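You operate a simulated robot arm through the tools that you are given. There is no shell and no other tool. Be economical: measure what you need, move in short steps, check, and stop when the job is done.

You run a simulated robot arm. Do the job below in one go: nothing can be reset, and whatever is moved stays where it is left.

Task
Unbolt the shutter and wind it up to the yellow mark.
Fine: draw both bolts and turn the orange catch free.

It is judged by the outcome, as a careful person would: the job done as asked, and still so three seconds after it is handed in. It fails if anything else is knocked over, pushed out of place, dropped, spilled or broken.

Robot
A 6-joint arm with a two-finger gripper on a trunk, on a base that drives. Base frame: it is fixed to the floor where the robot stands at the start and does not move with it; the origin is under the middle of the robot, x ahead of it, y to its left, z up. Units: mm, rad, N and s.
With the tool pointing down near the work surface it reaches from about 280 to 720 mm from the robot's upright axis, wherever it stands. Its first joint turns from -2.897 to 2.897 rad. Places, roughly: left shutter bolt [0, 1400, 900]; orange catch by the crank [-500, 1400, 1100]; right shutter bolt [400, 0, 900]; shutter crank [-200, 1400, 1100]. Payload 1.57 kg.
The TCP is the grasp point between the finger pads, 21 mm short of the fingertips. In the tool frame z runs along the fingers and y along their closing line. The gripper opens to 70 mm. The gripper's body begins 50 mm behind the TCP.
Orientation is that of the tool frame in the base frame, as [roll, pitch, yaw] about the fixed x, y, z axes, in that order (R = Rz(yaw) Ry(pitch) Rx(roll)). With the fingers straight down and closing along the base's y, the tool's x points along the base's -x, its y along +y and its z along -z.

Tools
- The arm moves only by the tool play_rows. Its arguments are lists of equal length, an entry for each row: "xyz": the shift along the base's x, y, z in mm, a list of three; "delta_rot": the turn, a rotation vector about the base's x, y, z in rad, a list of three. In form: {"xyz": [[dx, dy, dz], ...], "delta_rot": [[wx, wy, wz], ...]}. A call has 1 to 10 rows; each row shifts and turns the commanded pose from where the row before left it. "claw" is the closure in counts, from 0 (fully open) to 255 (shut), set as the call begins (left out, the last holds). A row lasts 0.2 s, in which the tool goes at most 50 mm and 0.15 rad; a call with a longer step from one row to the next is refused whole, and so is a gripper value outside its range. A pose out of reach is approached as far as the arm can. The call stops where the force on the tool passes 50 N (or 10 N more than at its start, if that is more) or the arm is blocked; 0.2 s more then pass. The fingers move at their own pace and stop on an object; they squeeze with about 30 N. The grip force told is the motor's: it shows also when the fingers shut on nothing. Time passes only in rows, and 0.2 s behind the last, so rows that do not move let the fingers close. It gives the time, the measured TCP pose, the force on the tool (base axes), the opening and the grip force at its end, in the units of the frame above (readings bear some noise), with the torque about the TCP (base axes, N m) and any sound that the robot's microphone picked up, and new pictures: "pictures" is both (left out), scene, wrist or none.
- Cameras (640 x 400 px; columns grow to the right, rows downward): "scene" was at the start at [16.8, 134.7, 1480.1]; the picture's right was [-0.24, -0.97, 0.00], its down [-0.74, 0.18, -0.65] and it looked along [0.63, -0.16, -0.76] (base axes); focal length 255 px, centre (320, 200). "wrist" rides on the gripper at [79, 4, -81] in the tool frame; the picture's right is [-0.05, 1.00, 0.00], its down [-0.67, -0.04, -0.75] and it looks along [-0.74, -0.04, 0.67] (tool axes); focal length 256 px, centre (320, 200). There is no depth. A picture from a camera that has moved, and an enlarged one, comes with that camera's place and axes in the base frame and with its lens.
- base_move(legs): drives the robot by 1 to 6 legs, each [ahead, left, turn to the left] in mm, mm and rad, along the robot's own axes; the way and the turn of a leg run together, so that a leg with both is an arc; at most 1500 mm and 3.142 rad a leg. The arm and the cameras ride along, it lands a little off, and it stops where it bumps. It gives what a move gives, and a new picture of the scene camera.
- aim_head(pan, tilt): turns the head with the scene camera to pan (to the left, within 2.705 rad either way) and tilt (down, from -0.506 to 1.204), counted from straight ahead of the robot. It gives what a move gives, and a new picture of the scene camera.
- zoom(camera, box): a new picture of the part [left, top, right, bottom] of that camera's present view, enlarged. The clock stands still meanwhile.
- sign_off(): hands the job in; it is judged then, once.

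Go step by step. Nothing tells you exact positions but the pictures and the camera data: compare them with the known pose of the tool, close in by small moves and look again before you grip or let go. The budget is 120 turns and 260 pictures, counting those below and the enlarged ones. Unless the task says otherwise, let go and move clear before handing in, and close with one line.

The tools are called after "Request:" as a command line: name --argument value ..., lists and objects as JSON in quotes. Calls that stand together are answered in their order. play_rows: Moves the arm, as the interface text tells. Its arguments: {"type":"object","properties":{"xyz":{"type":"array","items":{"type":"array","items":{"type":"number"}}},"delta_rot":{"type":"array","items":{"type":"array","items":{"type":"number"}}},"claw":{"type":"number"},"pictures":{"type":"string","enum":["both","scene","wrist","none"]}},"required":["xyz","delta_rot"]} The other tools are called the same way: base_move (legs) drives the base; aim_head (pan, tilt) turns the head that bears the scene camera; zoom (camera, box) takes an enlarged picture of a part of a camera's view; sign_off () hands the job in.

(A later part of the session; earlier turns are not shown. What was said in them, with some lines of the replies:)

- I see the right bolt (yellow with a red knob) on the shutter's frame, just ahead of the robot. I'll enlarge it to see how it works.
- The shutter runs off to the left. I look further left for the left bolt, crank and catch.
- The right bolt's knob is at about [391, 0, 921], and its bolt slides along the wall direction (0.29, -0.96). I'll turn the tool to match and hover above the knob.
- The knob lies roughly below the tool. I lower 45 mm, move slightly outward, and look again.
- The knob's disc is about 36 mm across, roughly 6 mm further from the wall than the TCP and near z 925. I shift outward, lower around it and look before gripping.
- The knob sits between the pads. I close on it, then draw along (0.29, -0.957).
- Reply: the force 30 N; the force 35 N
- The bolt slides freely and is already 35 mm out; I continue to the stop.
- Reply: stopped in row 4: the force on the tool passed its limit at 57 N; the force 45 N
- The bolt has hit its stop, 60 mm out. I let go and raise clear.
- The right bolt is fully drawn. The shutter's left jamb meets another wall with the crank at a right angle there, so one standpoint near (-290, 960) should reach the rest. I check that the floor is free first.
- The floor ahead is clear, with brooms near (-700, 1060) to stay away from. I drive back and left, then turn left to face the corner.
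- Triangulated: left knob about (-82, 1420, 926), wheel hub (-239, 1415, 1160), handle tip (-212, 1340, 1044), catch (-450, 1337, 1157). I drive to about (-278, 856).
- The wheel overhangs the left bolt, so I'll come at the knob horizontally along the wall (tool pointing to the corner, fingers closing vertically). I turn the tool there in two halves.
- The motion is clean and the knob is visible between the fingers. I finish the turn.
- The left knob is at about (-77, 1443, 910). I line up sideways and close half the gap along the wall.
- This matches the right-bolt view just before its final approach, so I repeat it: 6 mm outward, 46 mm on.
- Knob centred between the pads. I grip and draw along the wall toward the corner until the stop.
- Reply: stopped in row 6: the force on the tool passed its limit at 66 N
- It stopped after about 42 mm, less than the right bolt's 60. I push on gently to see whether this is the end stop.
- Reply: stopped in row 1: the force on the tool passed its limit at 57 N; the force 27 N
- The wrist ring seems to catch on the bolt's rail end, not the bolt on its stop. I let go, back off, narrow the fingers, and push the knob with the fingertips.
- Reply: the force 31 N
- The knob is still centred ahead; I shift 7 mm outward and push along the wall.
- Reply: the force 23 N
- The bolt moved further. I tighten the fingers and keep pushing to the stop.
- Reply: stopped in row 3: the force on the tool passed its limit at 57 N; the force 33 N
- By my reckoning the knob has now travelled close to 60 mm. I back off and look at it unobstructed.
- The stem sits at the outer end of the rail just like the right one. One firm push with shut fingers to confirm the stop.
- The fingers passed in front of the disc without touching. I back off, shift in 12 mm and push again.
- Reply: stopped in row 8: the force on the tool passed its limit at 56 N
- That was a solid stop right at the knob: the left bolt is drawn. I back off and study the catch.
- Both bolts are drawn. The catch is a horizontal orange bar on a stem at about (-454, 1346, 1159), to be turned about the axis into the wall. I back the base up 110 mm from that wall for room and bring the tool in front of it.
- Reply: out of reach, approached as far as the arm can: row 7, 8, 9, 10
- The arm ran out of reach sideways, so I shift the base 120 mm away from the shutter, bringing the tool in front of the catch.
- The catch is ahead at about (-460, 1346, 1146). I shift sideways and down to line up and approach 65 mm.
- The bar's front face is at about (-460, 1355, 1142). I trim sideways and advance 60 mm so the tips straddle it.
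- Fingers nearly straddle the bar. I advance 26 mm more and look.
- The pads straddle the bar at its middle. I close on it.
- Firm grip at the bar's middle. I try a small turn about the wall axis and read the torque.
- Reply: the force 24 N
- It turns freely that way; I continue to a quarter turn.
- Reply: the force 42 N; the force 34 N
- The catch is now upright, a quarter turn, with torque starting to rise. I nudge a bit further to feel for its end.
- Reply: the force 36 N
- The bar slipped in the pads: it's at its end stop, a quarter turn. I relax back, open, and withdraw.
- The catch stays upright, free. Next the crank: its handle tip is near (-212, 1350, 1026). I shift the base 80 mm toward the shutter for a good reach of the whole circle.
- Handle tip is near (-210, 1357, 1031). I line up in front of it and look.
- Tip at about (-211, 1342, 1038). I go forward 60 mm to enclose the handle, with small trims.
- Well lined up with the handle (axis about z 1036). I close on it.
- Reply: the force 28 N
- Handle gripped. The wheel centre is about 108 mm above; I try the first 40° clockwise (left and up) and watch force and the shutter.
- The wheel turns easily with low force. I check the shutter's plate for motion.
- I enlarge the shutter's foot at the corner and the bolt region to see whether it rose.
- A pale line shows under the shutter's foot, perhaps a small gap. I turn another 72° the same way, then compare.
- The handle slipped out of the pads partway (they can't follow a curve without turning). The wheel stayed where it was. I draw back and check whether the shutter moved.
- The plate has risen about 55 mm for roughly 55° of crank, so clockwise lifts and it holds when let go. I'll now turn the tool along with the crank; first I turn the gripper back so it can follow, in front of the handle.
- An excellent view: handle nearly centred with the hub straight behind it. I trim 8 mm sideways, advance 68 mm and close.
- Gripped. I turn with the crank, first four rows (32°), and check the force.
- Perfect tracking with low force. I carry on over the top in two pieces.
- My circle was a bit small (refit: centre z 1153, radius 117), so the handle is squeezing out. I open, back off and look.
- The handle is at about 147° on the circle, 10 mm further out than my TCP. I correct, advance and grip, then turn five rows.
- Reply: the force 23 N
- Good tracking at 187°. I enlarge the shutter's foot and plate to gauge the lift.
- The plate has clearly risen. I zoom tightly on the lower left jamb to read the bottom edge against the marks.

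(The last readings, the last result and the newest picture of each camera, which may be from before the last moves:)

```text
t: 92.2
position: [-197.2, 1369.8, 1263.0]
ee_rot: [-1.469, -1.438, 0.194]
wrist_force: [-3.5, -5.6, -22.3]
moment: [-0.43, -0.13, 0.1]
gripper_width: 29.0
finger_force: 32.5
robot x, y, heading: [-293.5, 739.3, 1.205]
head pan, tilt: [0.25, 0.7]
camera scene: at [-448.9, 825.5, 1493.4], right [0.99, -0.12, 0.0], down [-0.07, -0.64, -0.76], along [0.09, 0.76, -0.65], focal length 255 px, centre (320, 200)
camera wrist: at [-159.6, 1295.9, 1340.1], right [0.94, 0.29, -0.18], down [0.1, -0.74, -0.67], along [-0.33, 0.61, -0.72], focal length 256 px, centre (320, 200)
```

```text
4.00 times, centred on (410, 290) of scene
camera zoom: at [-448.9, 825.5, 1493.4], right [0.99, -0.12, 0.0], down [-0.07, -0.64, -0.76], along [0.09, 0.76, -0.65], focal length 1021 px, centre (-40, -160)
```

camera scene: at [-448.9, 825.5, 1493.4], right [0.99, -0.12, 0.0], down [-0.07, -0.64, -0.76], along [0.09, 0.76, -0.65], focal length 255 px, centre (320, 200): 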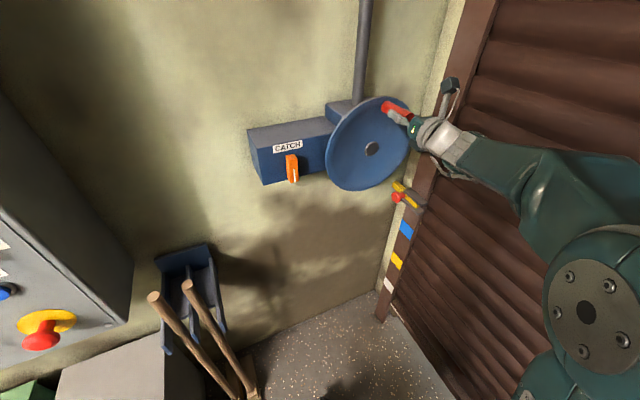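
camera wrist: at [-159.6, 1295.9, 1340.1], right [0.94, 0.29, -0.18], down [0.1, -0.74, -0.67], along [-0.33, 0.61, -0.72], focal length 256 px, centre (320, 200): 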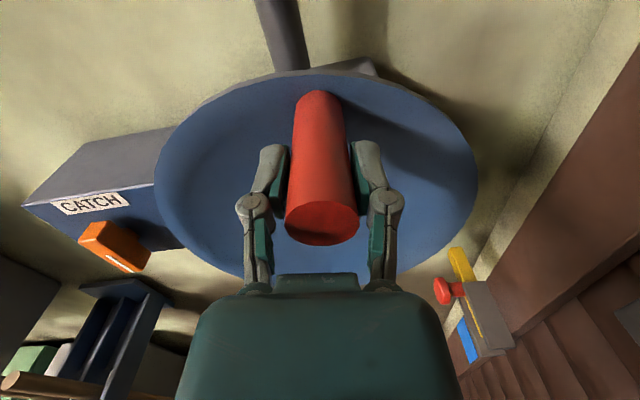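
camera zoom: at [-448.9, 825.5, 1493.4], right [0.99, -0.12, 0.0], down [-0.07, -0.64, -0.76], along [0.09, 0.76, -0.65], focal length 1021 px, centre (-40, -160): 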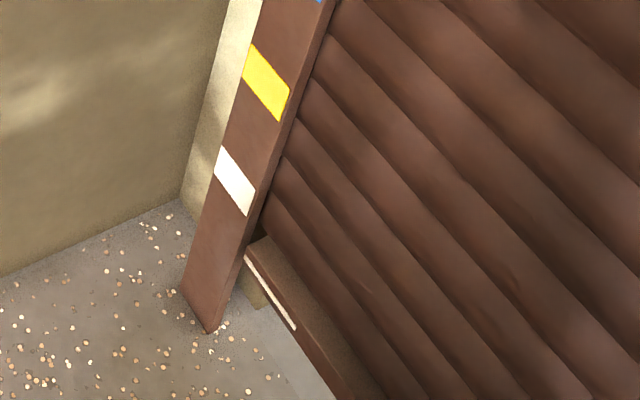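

The bottom bar carries a white line, now about 285 mm below the yellow mark; at ~1 mm per degree that is about 275° more. I continue 5 rows.

Request:
play_rows --xyz '[[15.2, 4.6, -3.2], [14.65, 4.4, -5.4], [13.8, 4.2, -7.5], [12.6, 3.8, -9.4], [11.3, 3.4, -11.2]]' --delta_rot '[[-0.0406, 0.134, 0], [-0.0406, 0.134, 0], [-0.0406, 0.134, 0], [-0.0406, 0.134, 0], [-0.0406, 0.134, 0]]' --pictures "both"

```text
t: 93.4
position: [-130.8, 1391.0, 1229.0]
ee_rot: [-1.553, -0.738, 0.271]
wrist_force: [-18.8, 12.2, -12.4]
moment: [-0.17, -0.06, 0.25]
gripper_width: 29.1
finger_force: 32.0
robot x, y, heading: [-293.1, 739.9, 1.209]
head pan, tilt: [0.25, 0.7]
camera scene: at [-453.3, 827.7, 1492.9], right [0.99, -0.12, 0.0], down [-0.07, -0.64, -0.76], along [0.09, 0.76, -0.65], focal length 255 px, centre (320, 200)
camera wrist: at [-49.7, 1329.4, 1278.3], right [0.61, 0.19, -0.77], down [-0.29, -0.85, -0.43], along [-0.74, 0.49, -0.46], focal length 256 px, centre (320, 200)
```

scene: 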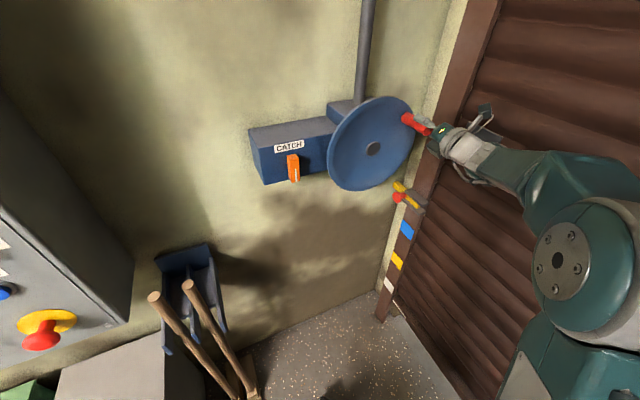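
wrist: 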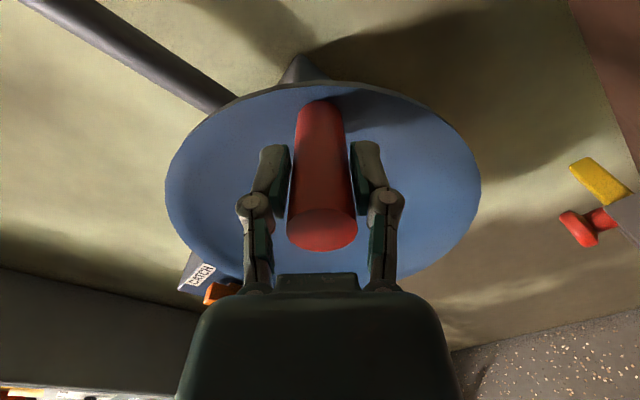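

At 229° on the circle. I let go, back off, flip the gripper half a turn so it can follow the next stretch, and look.

Request:
play_rows --xyz '[[0, 0, 0], [0, 0, 0], [6.6, -21.7, 0], [6.6, -21.7, 0], [6.6, -21.7, 0]]' --delta_rot '[[0, 0, 0], [0, 0, 0], [0, 0, 0], [0, 0, 0], [0, 0, 0]]' --claw 0 --pictures "none"

Request:
play_rows --xyz '[[0, 0, 0], [0, 0, 0], [0, 0, 0], [0, 0, 0], [0, 0, 0], [0, 0, 0], [0, 0, 0], [0, 0, 0], [0, 0, 0], [0, 0, 0]]' --delta_rot '[[0.0434, -0.1432, 0], [0.0434, -0.1432, 0], [0.0434, -0.1432, 0], [0.0434, -0.1432, 0], [0.0434, -0.1432, 0], [0.0434, -0.1432, 0], [0.0434, -0.1432, 0], [0.0434, -0.1432, 0], [0.0434, -0.1432, 0], [0.0434, -0.1432, 0]]' --pictures "none"

Request:
play_rows --xyz '[[0, 0, 0], [0, 0, 0], [0, 0, 0], [0, 0, 0], [0, 0, 0], [0, 0, 0], [0, 0, 0], [0, 0, 0], [0, 0, 0], [0, 0, 0]]' --delta_rot '[[0.0434, -0.1432, 0], [0.0434, -0.1432, 0], [0.0434, -0.1432, 0], [0.0434, -0.1432, 0], [0.0434, -0.1432, 0], [0.0434, -0.1432, 0], [0.0434, -0.1432, 0], [0.0434, -0.1432, 0], [0.0434, -0.1432, 0], [0.0434, -0.1432, 0]]' --pictures "both"

```text
t: 94.6
position: [-108.6, 1323.4, 1229.4]
ee_rot: [-1.551, -0.741, 0.267]
wrist_force: [0.1, 0.0, -0.1]
moment: [0.01, -0.02, -0.03]
gripper_width: 69.9
finger_force: 0.0
robot x, y, heading: [-294.9, 740.5, 1.208]
head pan, tilt: [0.25, 0.7]
```

```text
t: 96.8
position: [-109.8, 1326.2, 1228.7]
ee_rot: [1.549, -0.903, -2.814]
wrist_force: [-0.3, 0.1, 0.4]
moment: [-0.02, 0.03, 0.01]
gripper_width: 69.9
finger_force: 0.1
robot x, y, heading: [-295.3, 739.5, 1.209]
head pan, tilt: [0.25, 0.7]
```

```text
t: 99.0
position: [-109.9, 1325.2, 1228.7]
ee_rot: [1.589, 0.593, -2.82]
wrist_force: [0.1, 0.4, 0.8]
moment: [0.02, -0.01, -0.01]
gripper_width: 69.8
finger_force: 0.1
robot x, y, heading: [-290.7, 743.3, 1.204]
head pan, tilt: [0.25, 0.7]
camera scene: at [-448.1, 823.8, 1493.7], right [0.99, -0.12, 0.0], down [-0.07, -0.64, -0.76], along [0.09, 0.76, -0.65], focal length 255 px, centre (320, 200)
camera wrist: at [-150.2, 1225.9, 1189.6], right [-0.49, -0.15, 0.86], down [0.77, -0.53, 0.35], along [0.4, 0.84, 0.37], focal length 256 px, centre (320, 200)
```

scene: 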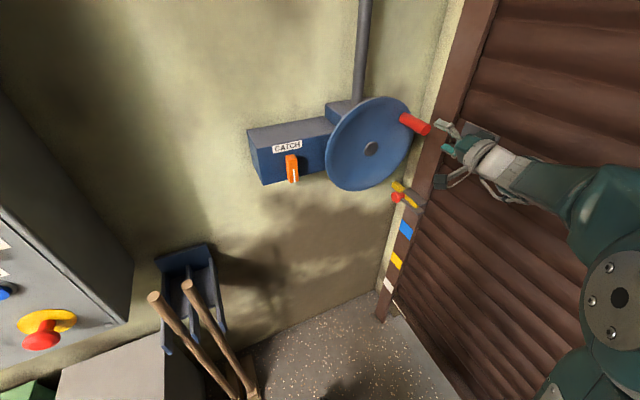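
wrist: 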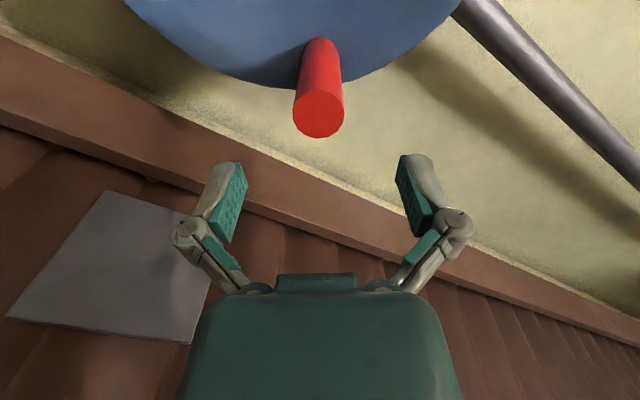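

The handle is well centred, 7 mm inward. I trim, advance, grip, and turn five rows.

Request:
play_rows --xyz '[[-5.6, -1.7, -3.9], [-6.6, 21.7, 0], [-6.6, 21.7, 0], [-6.6, 21.7, 0], [0, 0, 0]]' --delta_rot '[[0.032, -0.105, 0], [0, 0, 0], [0, 0, 0], [0, 0, 0], [0, 0, 0]]' --pictures "none"

Request:
play_rows --xyz '[[0, 0, 0], [0, 0, 0], [0, 0, 0]]' --delta_rot '[[0, 0, 0], [0, 0, 0], [0, 0, 0]]' --claw 255 --pictures "wrist"

Request:
play_rows --xyz '[[9.0, 2.7, -12.8], [7.2, 2.2, -14.0], [5.3, 1.6, -14.9], [3.2, 1.0, -15.5], [1.1, 0.35, -15.8]]' --delta_rot '[[-0.0406, 0.134, 0], [-0.0406, 0.134, 0], [-0.0406, 0.134, 0], [-0.0406, 0.134, 0], [-0.0406, 0.134, 0]]' --pictures "wrist"

```text
t: 100.2
position: [-135.5, 1386.9, 1225.2]
ee_rot: [1.592, 0.701, -2.82]
wrist_force: [0.4, -0.2, 0.6]
moment: [0.01, 0.0, -0.02]
gripper_width: 69.7
finger_force: 0.0
robot x, y, heading: [-292.9, 739.5, 1.204]
head pan, tilt: [0.25, 0.7]
```

```text
t: 101.0
position: [-135.2, 1386.6, 1225.3]
ee_rot: [1.59, 0.7, -2.821]
wrist_force: [-0.3, -9.1, 0.3]
moment: [-0.09, 0.04, 0.08]
gripper_width: 29.0
finger_force: 32.0
robot x, y, heading: [-293.1, 739.4, 1.207]
head pan, tilt: [0.25, 0.7]
camera wrist: at [-170.0, 1289.8, 1179.0], right [-0.58, -0.17, 0.8], down [0.73, -0.54, 0.41], along [0.36, 0.82, 0.44], focal length 256 px, centre (320, 200)
```

wrist: 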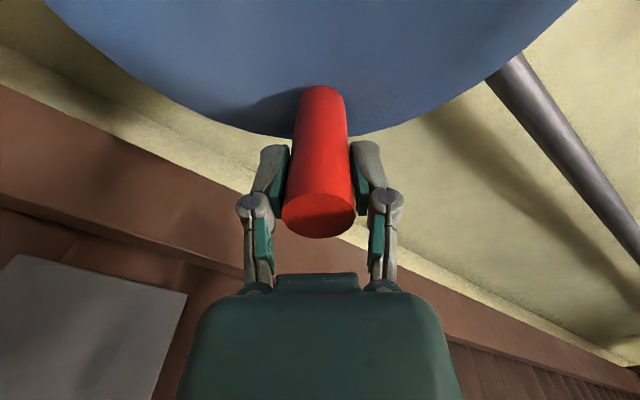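

```text
t: 102.2
position: [-108.4, 1395.7, 1151.5]
ee_rot: [1.576, -0.002, -2.828]
wrist_force: [5.6, 7.8, 1.0]
moment: [0.02, -0.24, -0.16]
gripper_width: 28.8
finger_force: 32.0
robot x, y, heading: [-291.0, 740.9, 1.202]
head pan, tilt: [0.25, 0.7]
camera wrist: at [-158.6, 1294.3, 1155.7], right [0.05, 0.02, 1.0], down [0.86, -0.5, -0.03], along [0.5, 0.86, -0.05], focal length 256 px, centre (320, 200)
```

wrist: 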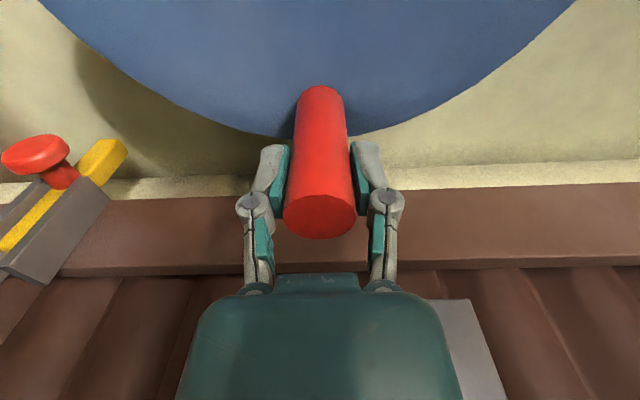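

Tracking cleanly at 270°. I continue seven rows, then five more.

Request:
play_rows --xyz '[[-1.0, -0.3, -15.85], [-3.1, -0.9, -15.55], [-5.1, -1.55, -14.95], [-7.1, -2.15, -14.05], [-8.9, -2.7, -12.9], [-10.5, -3.2, -11.5]]' --delta_rot '[[-0.0406, 0.134, 0], [-0.0406, 0.134, 0], [-0.0406, 0.134, 0], [-0.0406, 0.134, 0], [-0.0406, 0.134, 0], [-0.0406, 0.134, 0]]' --pictures "both"

Request:
zoom --camera "scene" --box '[360, 200, 456, 320]'

```text
t: 103.6
position: [-145.7, 1384.3, 1065.1]
ee_rot: [1.557, -0.844, -2.823]
wrist_force: [11.5, 2.7, -12.1]
moment: [-0.35, -0.2, -0.24]
gripper_width: 29.1
finger_force: 31.9
robot x, y, heading: [-292.3, 741.0, 1.209]
head pan, tilt: [0.25, 0.7]
camera scene: at [-445.5, 825.1, 1493.9], right [0.99, -0.12, 0.0], down [-0.08, -0.64, -0.76], along [0.09, 0.76, -0.65], focal length 255 px, centre (320, 200)
camera wrist: at [-167.2, 1290.9, 1127.3], right [0.75, 0.23, 0.62], down [0.62, -0.58, -0.53], along [0.24, 0.78, -0.58], focal length 256 px, centre (320, 200)
```

scene: 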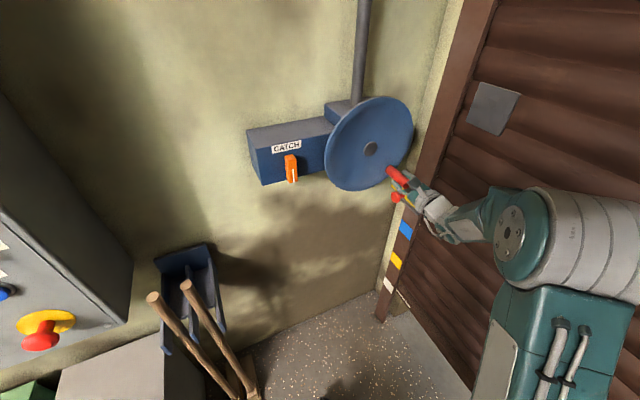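
wrist: 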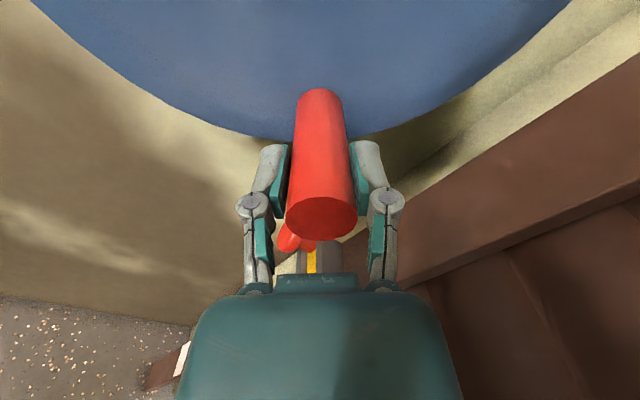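

```text
3.33 times, centred on (408, 260) of scene
camera zoom: at [-445.5, 825.1, 1493.9], right [0.99, -0.12, 0.0], down [-0.08, -0.64, -0.76], along [0.09, 0.76, -0.65], focal length 851 px, centre (27, 0)
```

zoom: 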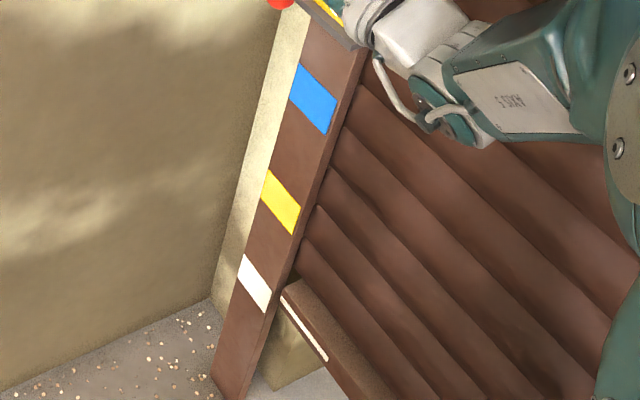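

The bar's white line is now near the white mark, with about 150 mm (~145°) to go. I continue through the bottom.

Request:
play_rows --xyz '[[-11.9, -3.6, -9.8], [-13.1, -4.0, -8.0], [-14.1, -4.3, -6.0], [-14.7, -4.5, -3.9], [-15.1, -4.6, -1.7], [-15.2, -4.6, 0.5]]' --delta_rot '[[-0.0406, 0.134, 0], [-0.0406, 0.134, 0], [-0.0406, 0.134, 0], [-0.0406, 0.134, 0], [-0.0406, 0.134, 0], [-0.0406, 0.134, 0]]' --pictures "wrist"

```text
t: 105.0
position: [-228.9, 1357.6, 1040.2]
ee_rot: [-1.387, -1.456, 0.116]
wrist_force: [11.8, -21.3, -12.4]
moment: [-0.16, -0.13, 0.83]
gripper_width: 28.8
finger_force: 32.4
robot x, y, heading: [-293.4, 737.9, 1.205]
head pan, tilt: [0.25, 0.7]
camera wrist: at [-193.4, 1282.5, 1116.4], right [0.94, 0.29, -0.17], down [0.11, -0.73, -0.67], along [-0.32, 0.62, -0.72], focal length 256 px, centre (320, 200)
```

wrist: 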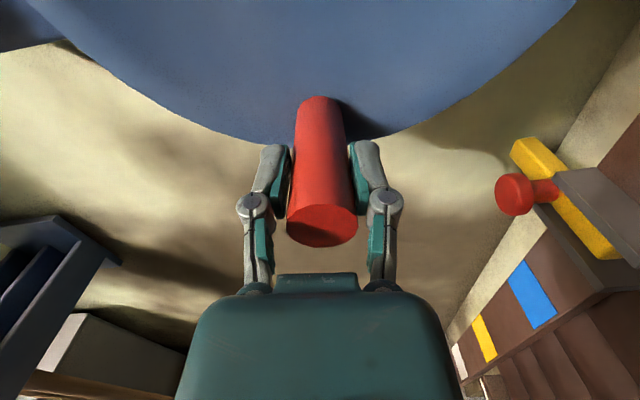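

Passing the bottom, still tracking. I continue six rows and then read the bar against the mark.

Request:
play_rows --xyz '[[-15.0, -4.5, 2.7], [-14.5, -4.4, 4.9], [-13.7, -4.1, 7.0], [-12.6, -3.8, 8.9], [-11.3, -3.4, 10.6], [-9.8, -3.0, 12.2]]' --delta_rot '[[-0.0406, 0.134, 0], [-0.0406, 0.134, 0], [-0.0406, 0.134, 0], [-0.0406, 0.134, 0], [-0.0406, 0.134, 0], [-0.0406, 0.134, 0]]' --pictures "both"

Request:
zoom --camera "scene" --box '[360, 200, 456, 320]'

```text
t: 106.4
position: [-305.7, 1335.0, 1087.9]
ee_rot: [-1.551, -0.62, 0.269]
wrist_force: [9.5, -14.6, -0.3]
moment: [-0.11, -0.25, 0.19]
gripper_width: 28.7
finger_force: 32.3
robot x, y, heading: [-292.4, 733.5, 1.203]
head pan, tilt: [0.25, 0.7]
camera scene: at [-446.3, 822.2, 1494.0], right [0.99, -0.12, 0.0], down [-0.08, -0.64, -0.76], along [0.09, 0.76, -0.64], focal length 255 px, centre (320, 200)
camera wrist: at [-218.2, 1275.4, 1128.4], right [0.51, 0.16, -0.84], down [-0.34, -0.87, -0.37], along [-0.79, 0.47, -0.39], focal length 256 px, centre (320, 200)
```

scene: 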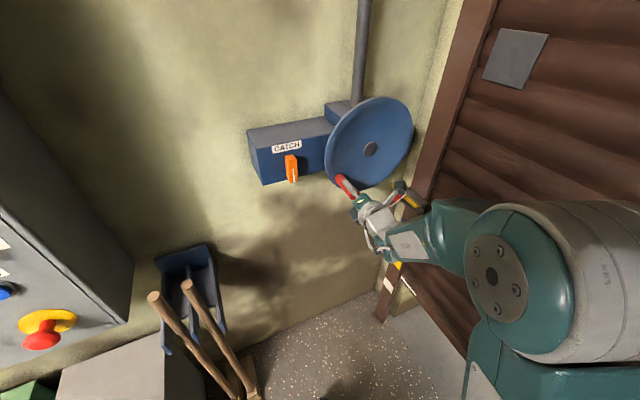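
wrist: 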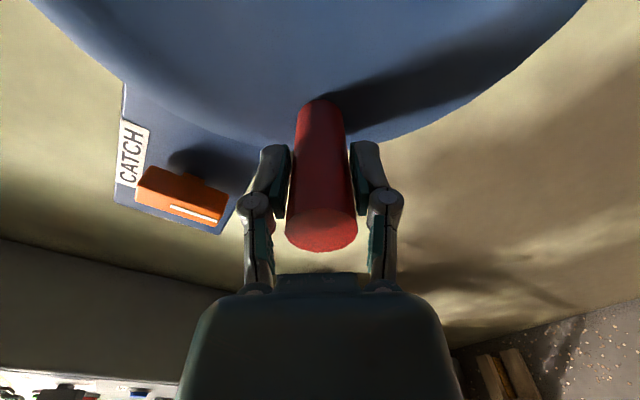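

```text
3.33 times, centred on (408, 260) of scene
camera zoom: at [-446.3, 822.2, 1494.0], right [0.99, -0.12, 0.0], down [-0.08, -0.64, -0.76], along [0.09, 0.76, -0.64], focal length 851 px, centre (27, 0)
```

zoom: 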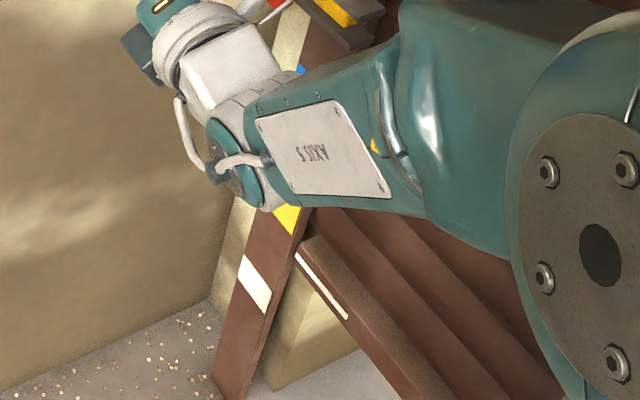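

The bar is approaching the yellow mark. I turn 16° more, then release and back off to get a clean look.

Request:
play_rows --xyz '[[-8.1, -2.4, 13.5], [-6.2, -1.9, 14.5]]' --delta_rot '[[-0.0406, 0.134, 0], [-0.0406, 0.134, 0]]' --pictures "none"

Request:
play_rows --xyz '[[0, 0, 0], [0, 0, 0], [6.6, -21.7, 0], [6.6, -21.7, 0], [6.6, -21.7, 0]]' --delta_rot '[[0, 0, 0], [0, 0, 0], [0, 0, 0], [0, 0, 0], [0, 0, 0]]' --claw 0 --pictures "none"

Request:
play_rows --xyz '[[0, 0, 0], [0, 0, 0], [0, 0, 0], [0, 0, 0], [0, 0, 0], [0, 0, 0], [0, 0, 0], [0, 0, 0], [0, 0, 0], [0, 0, 0]]' --delta_rot '[[0.0434, -0.1432, 0], [0.0434, -0.1432, 0], [0.0434, -0.1432, 0], [0.0434, -0.1432, 0], [0.0434, -0.1432, 0], [0.0434, -0.1432, 0], [0.0434, -0.1432, 0], [0.0434, -0.1432, 0], [0.0434, -0.1432, 0], [0.0434, -0.1432, 0]]' --pictures "none"

Request:
play_rows --xyz '[[0, 0, 0], [0, 0, 0], [0, 0, 0], [0, 0, 0], [0, 0, 0], [0, 0, 0], [0, 0, 0], [0, 0, 0], [0, 0, 0], [0, 0, 0]]' --delta_rot '[[0.0434, -0.1432, 0], [0.0434, -0.1432, 0], [0.0434, -0.1432, 0], [0.0434, -0.1432, 0], [0.0434, -0.1432, 0], [0.0434, -0.1432, 0], [0.0434, -0.1432, 0], [0.0434, -0.1432, 0], [0.0434, -0.1432, 0], [0.0434, -0.1432, 0]]' --pictures "both"

Request:
zoom --camera "scene" --box '[360, 200, 456, 320]'

```text
t: 107.0
position: [-318.7, 1331.9, 1114.3]
ee_rot: [-1.559, -0.338, 0.271]
wrist_force: [11.0, -9.1, -0.2]
moment: [0.15, -0.23, -0.14]
gripper_width: 28.9
finger_force: 32.0
robot x, y, heading: [-293.2, 739.8, 1.204]
head pan, tilt: [0.25, 0.7]
```

```text
t: 108.2
position: [-300.3, 1266.6, 1112.8]
ee_rot: [-1.565, -0.339, 0.275]
wrist_force: [0.3, 0.2, -0.1]
moment: [0.01, -0.01, -0.01]
gripper_width: 69.8
finger_force: 0.0
robot x, y, heading: [-296.3, 736.8, 1.207]
head pan, tilt: [0.25, 0.7]
```

```text
t: 110.4
position: [-301.3, 1266.6, 1112.7]
ee_rot: [1.503, -1.301, -2.773]
wrist_force: [1.4, -0.2, 0.9]
moment: [-0.03, -0.01, 0.01]
gripper_width: 69.9
finger_force: 0.1
robot x, y, heading: [-292.5, 740.3, 1.208]
head pan, tilt: [0.25, 0.7]
```

```text
t: 112.6
position: [-301.5, 1269.0, 1113.6]
ee_rot: [1.578, 0.194, -2.824]
wrist_force: [0.5, -0.4, 0.9]
moment: [-0.04, 0.02, -0.04]
gripper_width: 70.0
finger_force: 0.2
robot x, y, heading: [-288.9, 737.5, 1.207]
head pan, tilt: [0.25, 0.7]
camera scene: at [-448.9, 823.7, 1493.6], right [0.99, -0.12, 0.0], down [-0.07, -0.64, -0.76], along [0.09, 0.76, -0.65], focal length 255 px, centre (320, 200)
camera wrist: at [-351.3, 1165.2, 1103.0], right [-0.14, -0.04, 0.99], down [0.86, -0.5, 0.1], along [0.49, 0.86, 0.1], focal length 256 px, centre (320, 200)
```

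scene: 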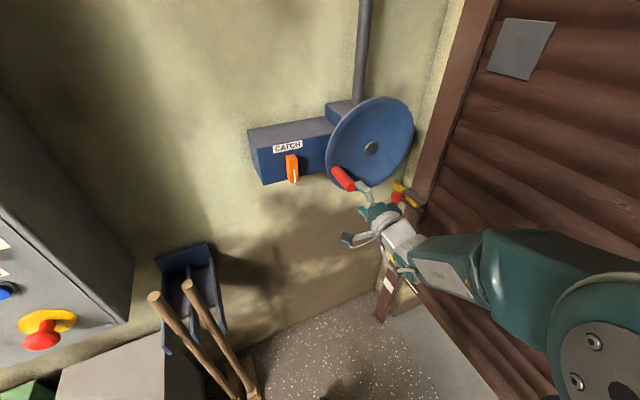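
wrist: 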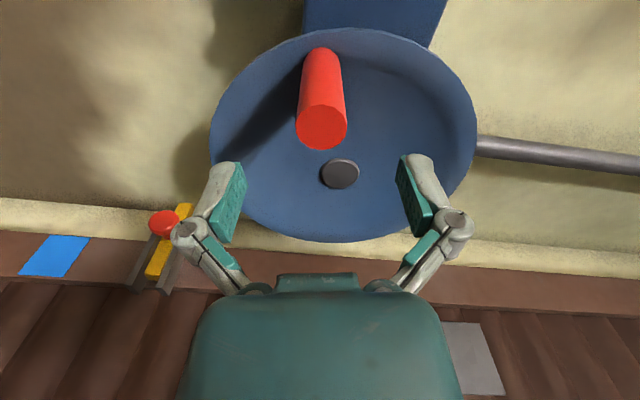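

```text
3.33 times, centred on (408, 260) of scene
camera zoom: at [-448.9, 823.7, 1493.6], right [0.99, -0.12, 0.0], down [-0.07, -0.64, -0.76], along [0.09, 0.76, -0.65], focal length 851 px, centre (27, 0)
```

zoom: 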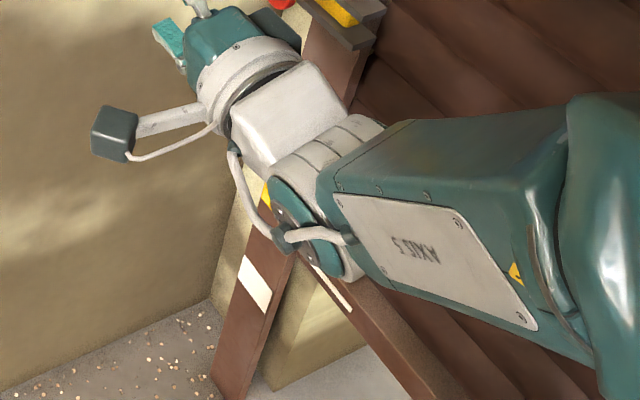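

The wheel holds. To compare the bar with the yellow mark at a flatter angle I lower the wrist camera, clear of everything.

Request:
play_rows --xyz '[[6, -20, -20], [0, 0, -45], [0, 0, -45], [0, 0, -45], [0, 0, -45], [0, 0, -45], [0, 0, -45], [0, 0, -45], [0, 0, -45]]' --delta_rot '[[0, 0, 0], [0, 0, 0], [0, 0, 0], [0, 0, 0], [0, 0, 0], [0, 0, 0], [0, 0, 0], [0, 0, 0], [0, 0, 0]]' --pictures "both"

```text
t: 114.6
position: [-294.3, 1245.3, 732.3]
ee_rot: [1.577, 0.191, -2.826]
wrist_force: [-0.1, 0.2, 0.8]
moment: [0.03, 0.01, -0.02]
gripper_width: 70.1
finger_force: 0.0
robot x, y, heading: [-294.2, 736.2, 1.204]
head pan, tilt: [0.25, 0.7]
camera scene: at [-448.9, 824.7, 1493.6], right [0.99, -0.12, 0.0], down [-0.07, -0.64, -0.76], along [0.09, 0.76, -0.65], focal length 255 px, centre (320, 200)
camera wrist: at [-344.7, 1143.8, 722.5], right [-0.13, -0.04, 0.99], down [0.86, -0.5, 0.1], along [0.5, 0.86, 0.1], focal length 256 px, centre (320, 200)
```

scene: 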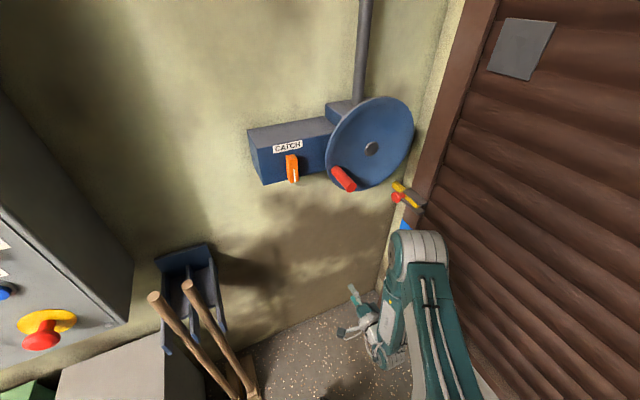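
wrist: 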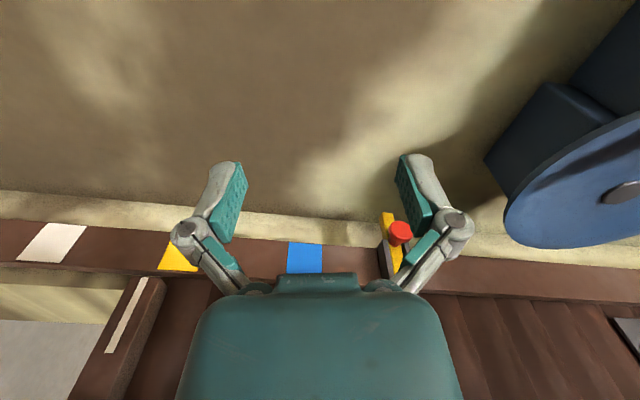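

The wrist view shows the bar's white line still somewhat below the yellow mark. I move the camera to the mark's height and sideways for an unobstructed level reading.

Request:
play_rows --xyz '[[24, 7.2, -28], [24, 7.2, -28], [24, 7.2, -28], [24, 7.2, -28], [24, 7.2, -28], [24, 7.2, -28], [0, 0, 0]]' --delta_rot '[[0, 0, 0], [0, 0, 0], [0, 0, 0], [0, 0, 0], [0, 0, 0], [0, 0, 0], [0, 0, 0]]' --pictures "both"

```text
t: 116.2
position: [-150.1, 1288.3, 564.1]
ee_rot: [1.578, 0.19, -2.826]
wrist_force: [1.4, 0.0, 0.5]
moment: [0.02, -0.01, 0.01]
gripper_width: 70.4
finger_force: 0.1
robot x, y, heading: [-292.9, 738.5, 1.208]
head pan, tilt: [0.25, 0.7]
camera scene: at [-447.7, 824.4, 1493.7], right [0.99, -0.12, 0.0], down [-0.07, -0.64, -0.76], along [0.09, 0.76, -0.65], focal length 255 px, centre (320, 200)
camera wrist: at [-199.6, 1187.4, 554.7], right [-0.13, -0.04, 0.99], down [0.86, -0.5, 0.1], along [0.49, 0.86, 0.1], focal length 256 px, centre (320, 200)
```

scene: 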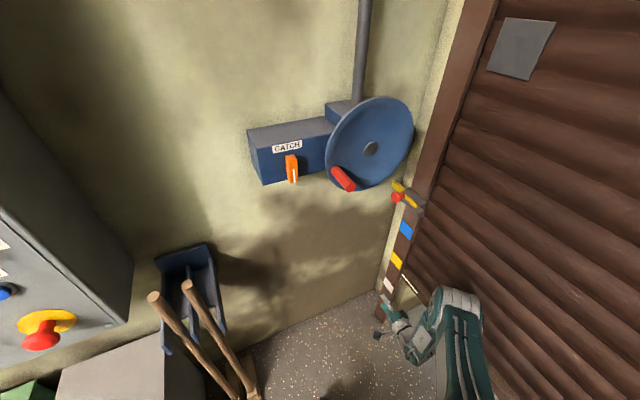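
wrist: 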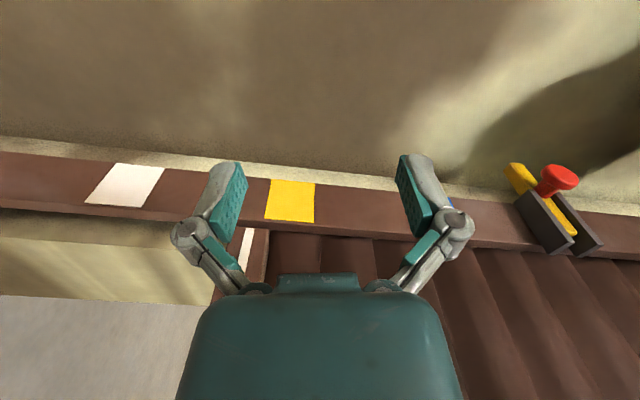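

Level reading: the yellow mark's middle is at z≈551, the bar's line at ≈505, so about 46 mm (≈43° of crank) remains. I go back up to the handle.

Request:
play_rows --xyz '[[-24, -7.2, 28], [-24, -7.2, 28], [-24, -7.2, 28], [-24, -7.2, 28], [-24, -7.2, 28], [-24, -7.2, 28], [0, 0, 45], [0, 0, 45]]' --delta_rot '[[0, 0, 0], [0, 0, 0], [0, 0, 0], [0, 0, 0], [0, 0, 0], [0, 0, 0], [0, 0, 0], [0, 0, 0]]' --pictures "none"

Request:
play_rows --xyz '[[0, 0, 45], [0, 0, 45], [0, 0, 45], [0, 0, 45], [0, 0, 45], [0, 0, 45], [-6, 20, 20], [0, 0, 0]]' --delta_rot '[[0, 0, 0], [0, 0, 0], [0, 0, 0], [0, 0, 0], [0, 0, 0], [0, 0, 0], [0.0406, -0.134, 0], [0, 0, 0]]' --pictures "wrist"

```text
t: 118.0
position: [-293.9, 1245.2, 823.6]
ee_rot: [1.578, 0.19, -2.826]
wrist_force: [0.3, -0.9, -0.2]
moment: [-0.03, -0.01, 0.0]
gripper_width: 69.9
finger_force: 0.1
robot x, y, heading: [-293.0, 738.6, 1.208]
head pan, tilt: [0.25, 0.7]
```

```text
t: 119.8
position: [-300.9, 1267.3, 1112.4]
ee_rot: [1.581, 0.331, -2.825]
wrist_force: [0.8, 0.3, 0.9]
moment: [-0.03, 0.0, -0.02]
gripper_width: 70.2
finger_force: 0.1
robot x, y, heading: [-295.6, 741.4, 1.203]
head pan, tilt: [0.25, 0.7]
camera wrist: at [-348.9, 1166.0, 1092.4], right [-0.26, -0.08, 0.96], down [0.84, -0.51, 0.19], along [0.47, 0.86, 0.2], focal length 256 px, centre (320, 200)
```

wrist: 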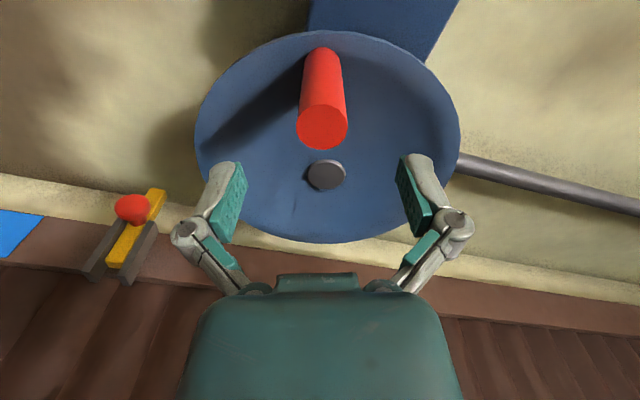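

Centred and radially aligned. I advance, grip, and turn the 43°.

Request:
play_rows --xyz '[[-6.6, 21.7, 0], [-6.6, 21.7, 0], [-6.6, 21.7, 0], [0, 0, 0]]' --delta_rot '[[0, 0, 0], [0, 0, 0], [0, 0, 0], [0, 0, 0]]' --pictures "none"

Request:
play_rows --xyz '[[0, 0, 0], [0, 0, 0], [0, 0, 0]]' --delta_rot '[[0, 0, 0], [0, 0, 0], [0, 0, 0]]' --claw 255 --pictures "wrist"

Request:
play_rows --xyz '[[-4.2, -1.3, 16.5], [-1.8, -0.55, 16.9], [0.6, 0.2, 17.0], [3.05, 0.9, 16.7], [5.4, 1.6, 16.1], [0, 0, 0]]' --delta_rot '[[-0.0435, 0.1434, 0], [-0.0435, 0.1434, 0], [-0.0435, 0.1434, 0], [-0.0435, 0.1434, 0], [-0.0435, 0.1434, 0], [0, 0, 0]]' --pictures "wrist"

```text
t: 120.8
position: [-321.5, 1332.5, 1113.5]
ee_rot: [1.582, 0.33, -2.824]
wrist_force: [-0.2, -0.3, 0.4]
moment: [-0.01, 0.01, 0.0]
gripper_width: 70.1
finger_force: 0.1
robot x, y, heading: [-296.7, 740.1, 1.208]
head pan, tilt: [0.25, 0.7]
```

```text
t: 121.6
position: [-319.7, 1330.4, 1114.2]
ee_rot: [1.578, 0.333, -2.827]
wrist_force: [-0.7, -6.2, 4.4]
moment: [0.08, -0.13, 0.42]
gripper_width: 28.7
finger_force: 31.9
robot x, y, heading: [-292.8, 736.5, 1.201]
head pan, tilt: [0.25, 0.7]
camera wrist: at [-368.2, 1230.3, 1092.8], right [-0.26, -0.08, 0.96], down [0.84, -0.51, 0.19], along [0.47, 0.86, 0.2], focal length 256 px, centre (320, 200)
```

wrist: 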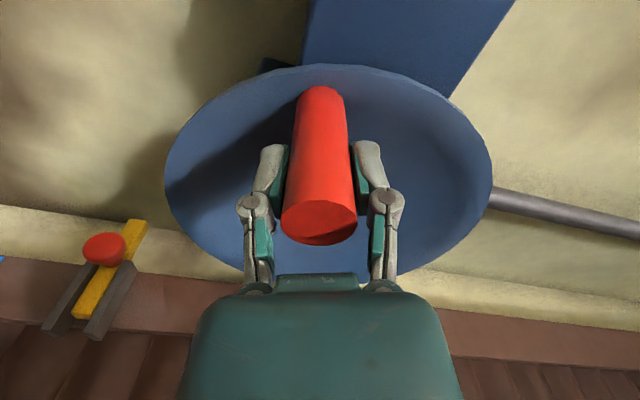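

```text
t: 123.0
position: [-318.2, 1333.3, 1197.8]
ee_rot: [1.563, -0.422, -2.825]
wrist_force: [4.7, -0.5, -2.6]
moment: [-0.3, -0.12, -0.37]
gripper_width: 28.7
finger_force: 31.9
robot x, y, heading: [-292.4, 743.6, 1.202]
head pan, tilt: [0.25, 0.7]
camera wrist: at [-358.8, 1233.5, 1233.2], right [0.44, 0.13, 0.89], down [0.79, -0.52, -0.31], along [0.42, 0.84, -0.33], focal length 256 px, centre (320, 200)
```

wrist: 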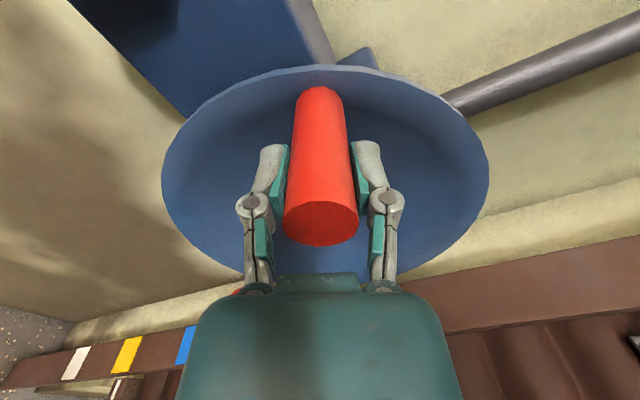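

Done turning; before releasing I check the bar against the yellow mark in this view and the scene view.

Request:
zoom --camera "wrist" --box '[40, 310, 200, 400]'

Request:
zoom --camera "scene" --box '[360, 200, 456, 320]'

```text
4.00 times, centred on (120, 355) of wrist
camera zoom: at [-358.8, 1233.5, 1233.2], right [0.44, 0.13, 0.89], down [0.79, -0.52, -0.31], along [0.42, 0.84, -0.33], focal length 1024 px, centre (1120, -420)
```

zoom: 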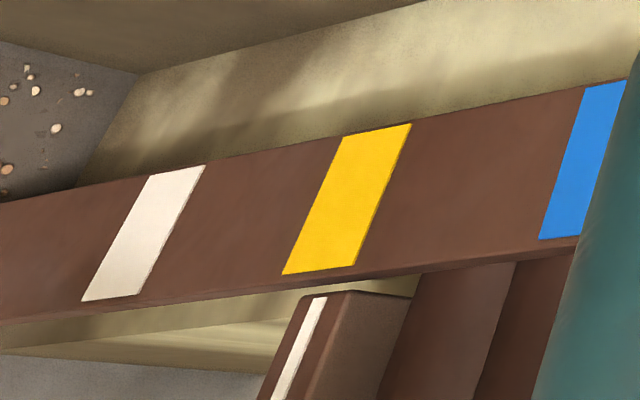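

```text
3.33 times, centred on (408, 260) of scene
camera zoom: at [-447.9, 823.9, 1493.7], right [0.99, -0.12, 0.0], down [-0.07, -0.64, -0.76], along [0.09, 0.76, -0.65], focal length 851 px, centre (27, 0)
```

zoom: 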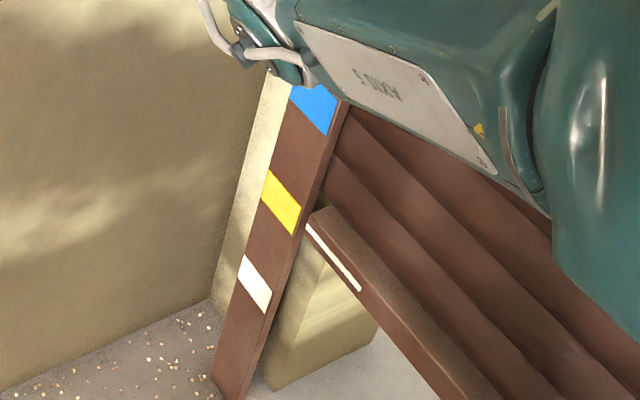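

It looks very close to the middle of the yellow mark. I release, back off and take the level view to confirm.

Request:
play_rows --xyz '[[0, 0, 0], [0, 0, 0], [6.6, -21.7, 0], [6.6, -21.7, 0], [6.6, -21.7, 0], [6, -20, 0]]' --delta_rot '[[0, 0, 0], [0, 0, 0], [0, 0, 0], [0, 0, 0], [0, 0, 0], [0, 0, 0]]' --claw 0 --pictures "none"

Request:
play_rows --xyz '[[0, 0, -48], [0, 0, -48], [0, 0, -48], [0, 0, -48], [0, 0, -48], [0, 0, -48], [0, 0, -48], [0, 0, -48], [0, 0, -48], [0, 0, -48]]' --delta_rot '[[0.04, -0.13, 0], [0.04, -0.13, 0], [0.04, -0.13, 0], [0, 0, 0], [0, 0, 0], [0, 0, 0], [0, 0, 0], [0, 0, 0], [0, 0, 0], [0, 0, 0]]' --pictures "none"

Request:
play_rows --xyz '[[24, 7.2, -25], [24, 7.2, -25], [24, 7.2, -25], [24, 7.2, -25], [24, 7.2, -20], [0, 0, -20], [0, 0, 0]]' --delta_rot '[[0, 0, 0], [0, 0, 0], [0, 0, 0], [0, 0, 0], [0, 0, 0], [0, 0, 0], [0, 0, 0]]' --pictures "both"

Request:
zoom --camera "wrist" --box '[160, 140, 416, 300]'

```text
t: 124.4
position: [-292.8, 1247.3, 1196.6]
ee_rot: [1.564, -0.417, -2.824]
wrist_force: [-0.2, -0.3, 1.0]
moment: [0.01, 0.03, 0.0]
gripper_width: 70.4
finger_force: 0.1
robot x, y, heading: [-291.5, 736.6, 1.212]
head pan, tilt: [0.25, 0.7]
```

```text
t: 126.6
position: [-292.5, 1245.4, 716.5]
ee_rot: [1.572, -0.01, -2.825]
wrist_force: [-0.4, -1.1, -0.3]
moment: [-0.01, -0.01, -0.01]
gripper_width: 70.1
finger_force: 0.1
robot x, y, heading: [-292.2, 737.1, 1.205]
head pan, tilt: [0.25, 0.7]
```

```text
t: 128.2
position: [-172.0, 1283.6, 575.3]
ee_rot: [1.573, -0.011, -2.826]
wrist_force: [-0.4, 1.0, -0.8]
moment: [0.04, 0.02, -0.01]
gripper_width: 70.1
finger_force: 0.0
robot x, y, heading: [-290.0, 738.6, 1.203]
head pan, tilt: [0.25, 0.7]
camera scene: at [-447.9, 824.5, 1493.7], right [0.99, -0.12, 0.0], down [-0.07, -0.64, -0.76], along [0.09, 0.76, -0.65], focal length 255 px, centre (320, 200)
camera wrist: at [-222.1, 1181.5, 581.3], right [0.06, 0.02, 1.0], down [0.86, -0.5, -0.04], along [0.5, 0.86, -0.05], focal length 256 px, centre (320, 200)
```

scene: 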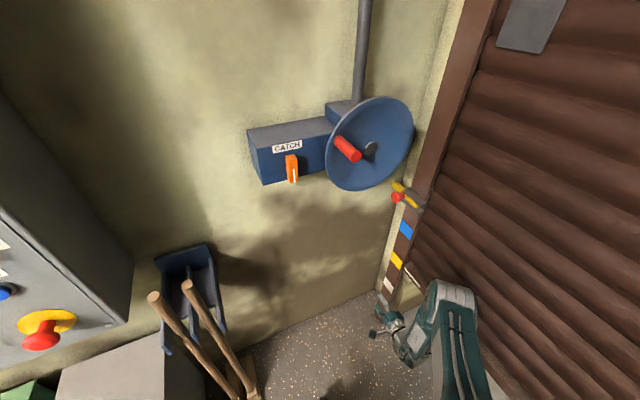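
wrist: 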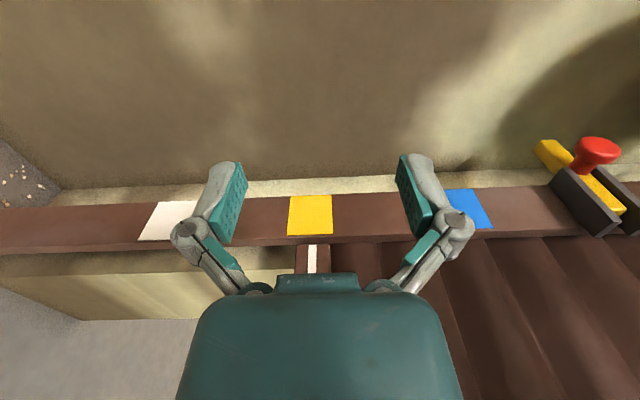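

```text
2.50 times, centred on (288, 220) of wrist
camera zoom: at [-222.1, 1181.5, 581.3], right [0.06, 0.02, 1.0], down [0.86, -0.5, -0.04], along [0.5, 0.86, -0.05], focal length 640 px, centre (400, 150)
```

zoom: 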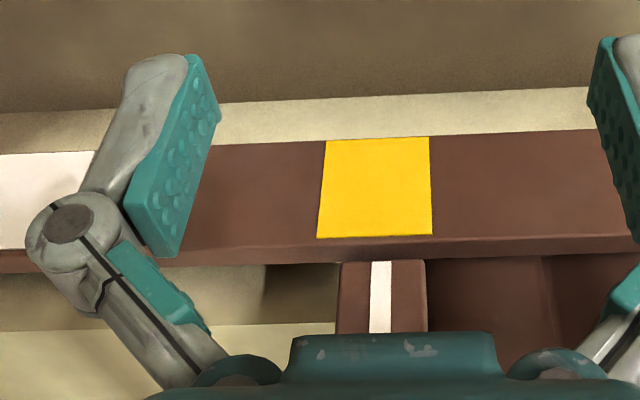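

The bar's white line sits right at the middle of the yellow mark, and it has held since release. I draw the arm clear and check once more.

Request:
play_rows --xyz '[[-24, -7.2, 20], [-24, -7.2, 20], [-24, -7.2, 20], [-24, -7.2, 20], [0, 0, 30], [0, 0, 30], [0, 0, 0]]' --delta_rot '[[0, 0, 0], [0, 0, 0], [0, 0, 0], [0, 0, 0], [0, 0, 0], [0, 0, 0], [0, 0, 0]]' --pictures "both"

Request:
zoom --camera "scene" --box '[240, 80, 480, 320]'

```text
t: 129.8
position: [-268.1, 1252.8, 715.2]
ee_rot: [1.573, -0.01, -2.825]
wrist_force: [-0.5, 1.0, -0.2]
moment: [-0.02, 0.03, 0.01]
gripper_width: 70.3
finger_force: 0.1
robot x, y, heading: [-295.1, 739.8, 1.208]
head pan, tilt: [0.25, 0.7]
camera scene: at [-448.5, 824.4, 1493.6], right [0.99, -0.12, 0.0], down [-0.07, -0.64, -0.76], along [0.09, 0.76, -0.65], focal length 255 px, centre (320, 200)
camera wrist: at [-318.0, 1152.0, 721.3], right [0.06, 0.02, 1.0], down [0.86, -0.5, -0.04], along [0.5, 0.86, -0.05], focal length 256 px, centre (320, 200)
```

scene: 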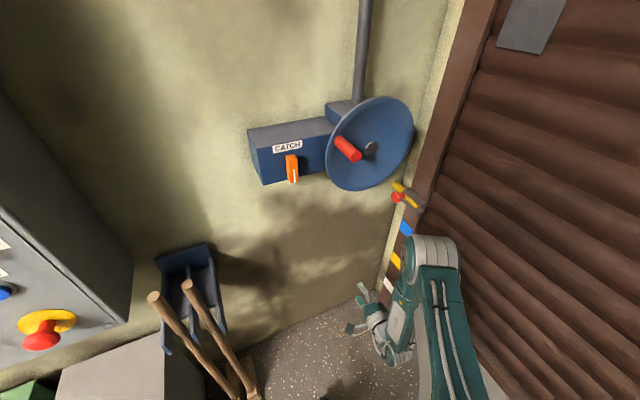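
wrist: 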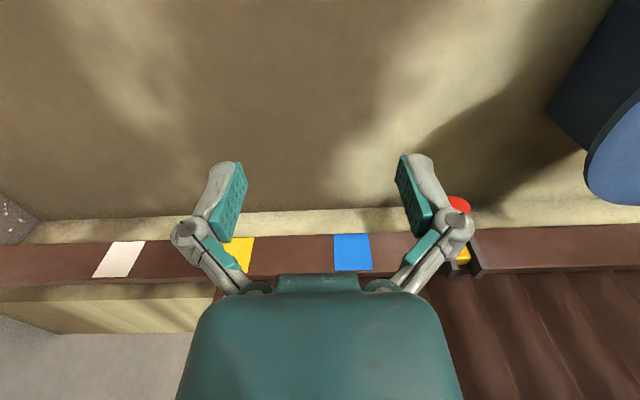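

```text
1.67 times, centred on (360, 200) of scene
camera zoom: at [-448.5, 824.4, 1493.6], right [0.99, -0.12, 0.0], down [-0.07, -0.64, -0.76], along [0.09, 0.76, -0.65], focal length 425 px, centre (253, 200)
```

zoom: 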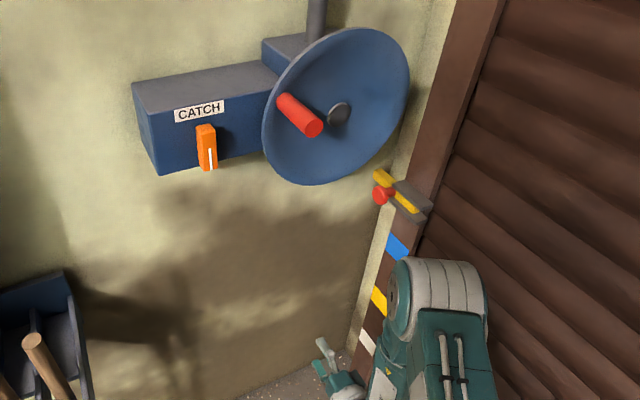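

Both bolts are drawn, the catch is upright and free, and the shutter is steady at the yellow mark with the arm clear, so I hand in.

Request:
sign_off

```text
The job is handed in.
```

Both bolts are drawn, the orange catch is turned free, and the shutter is wound up with its bar's white line level with the middle of the yellow mark, holding steady when I handed in.
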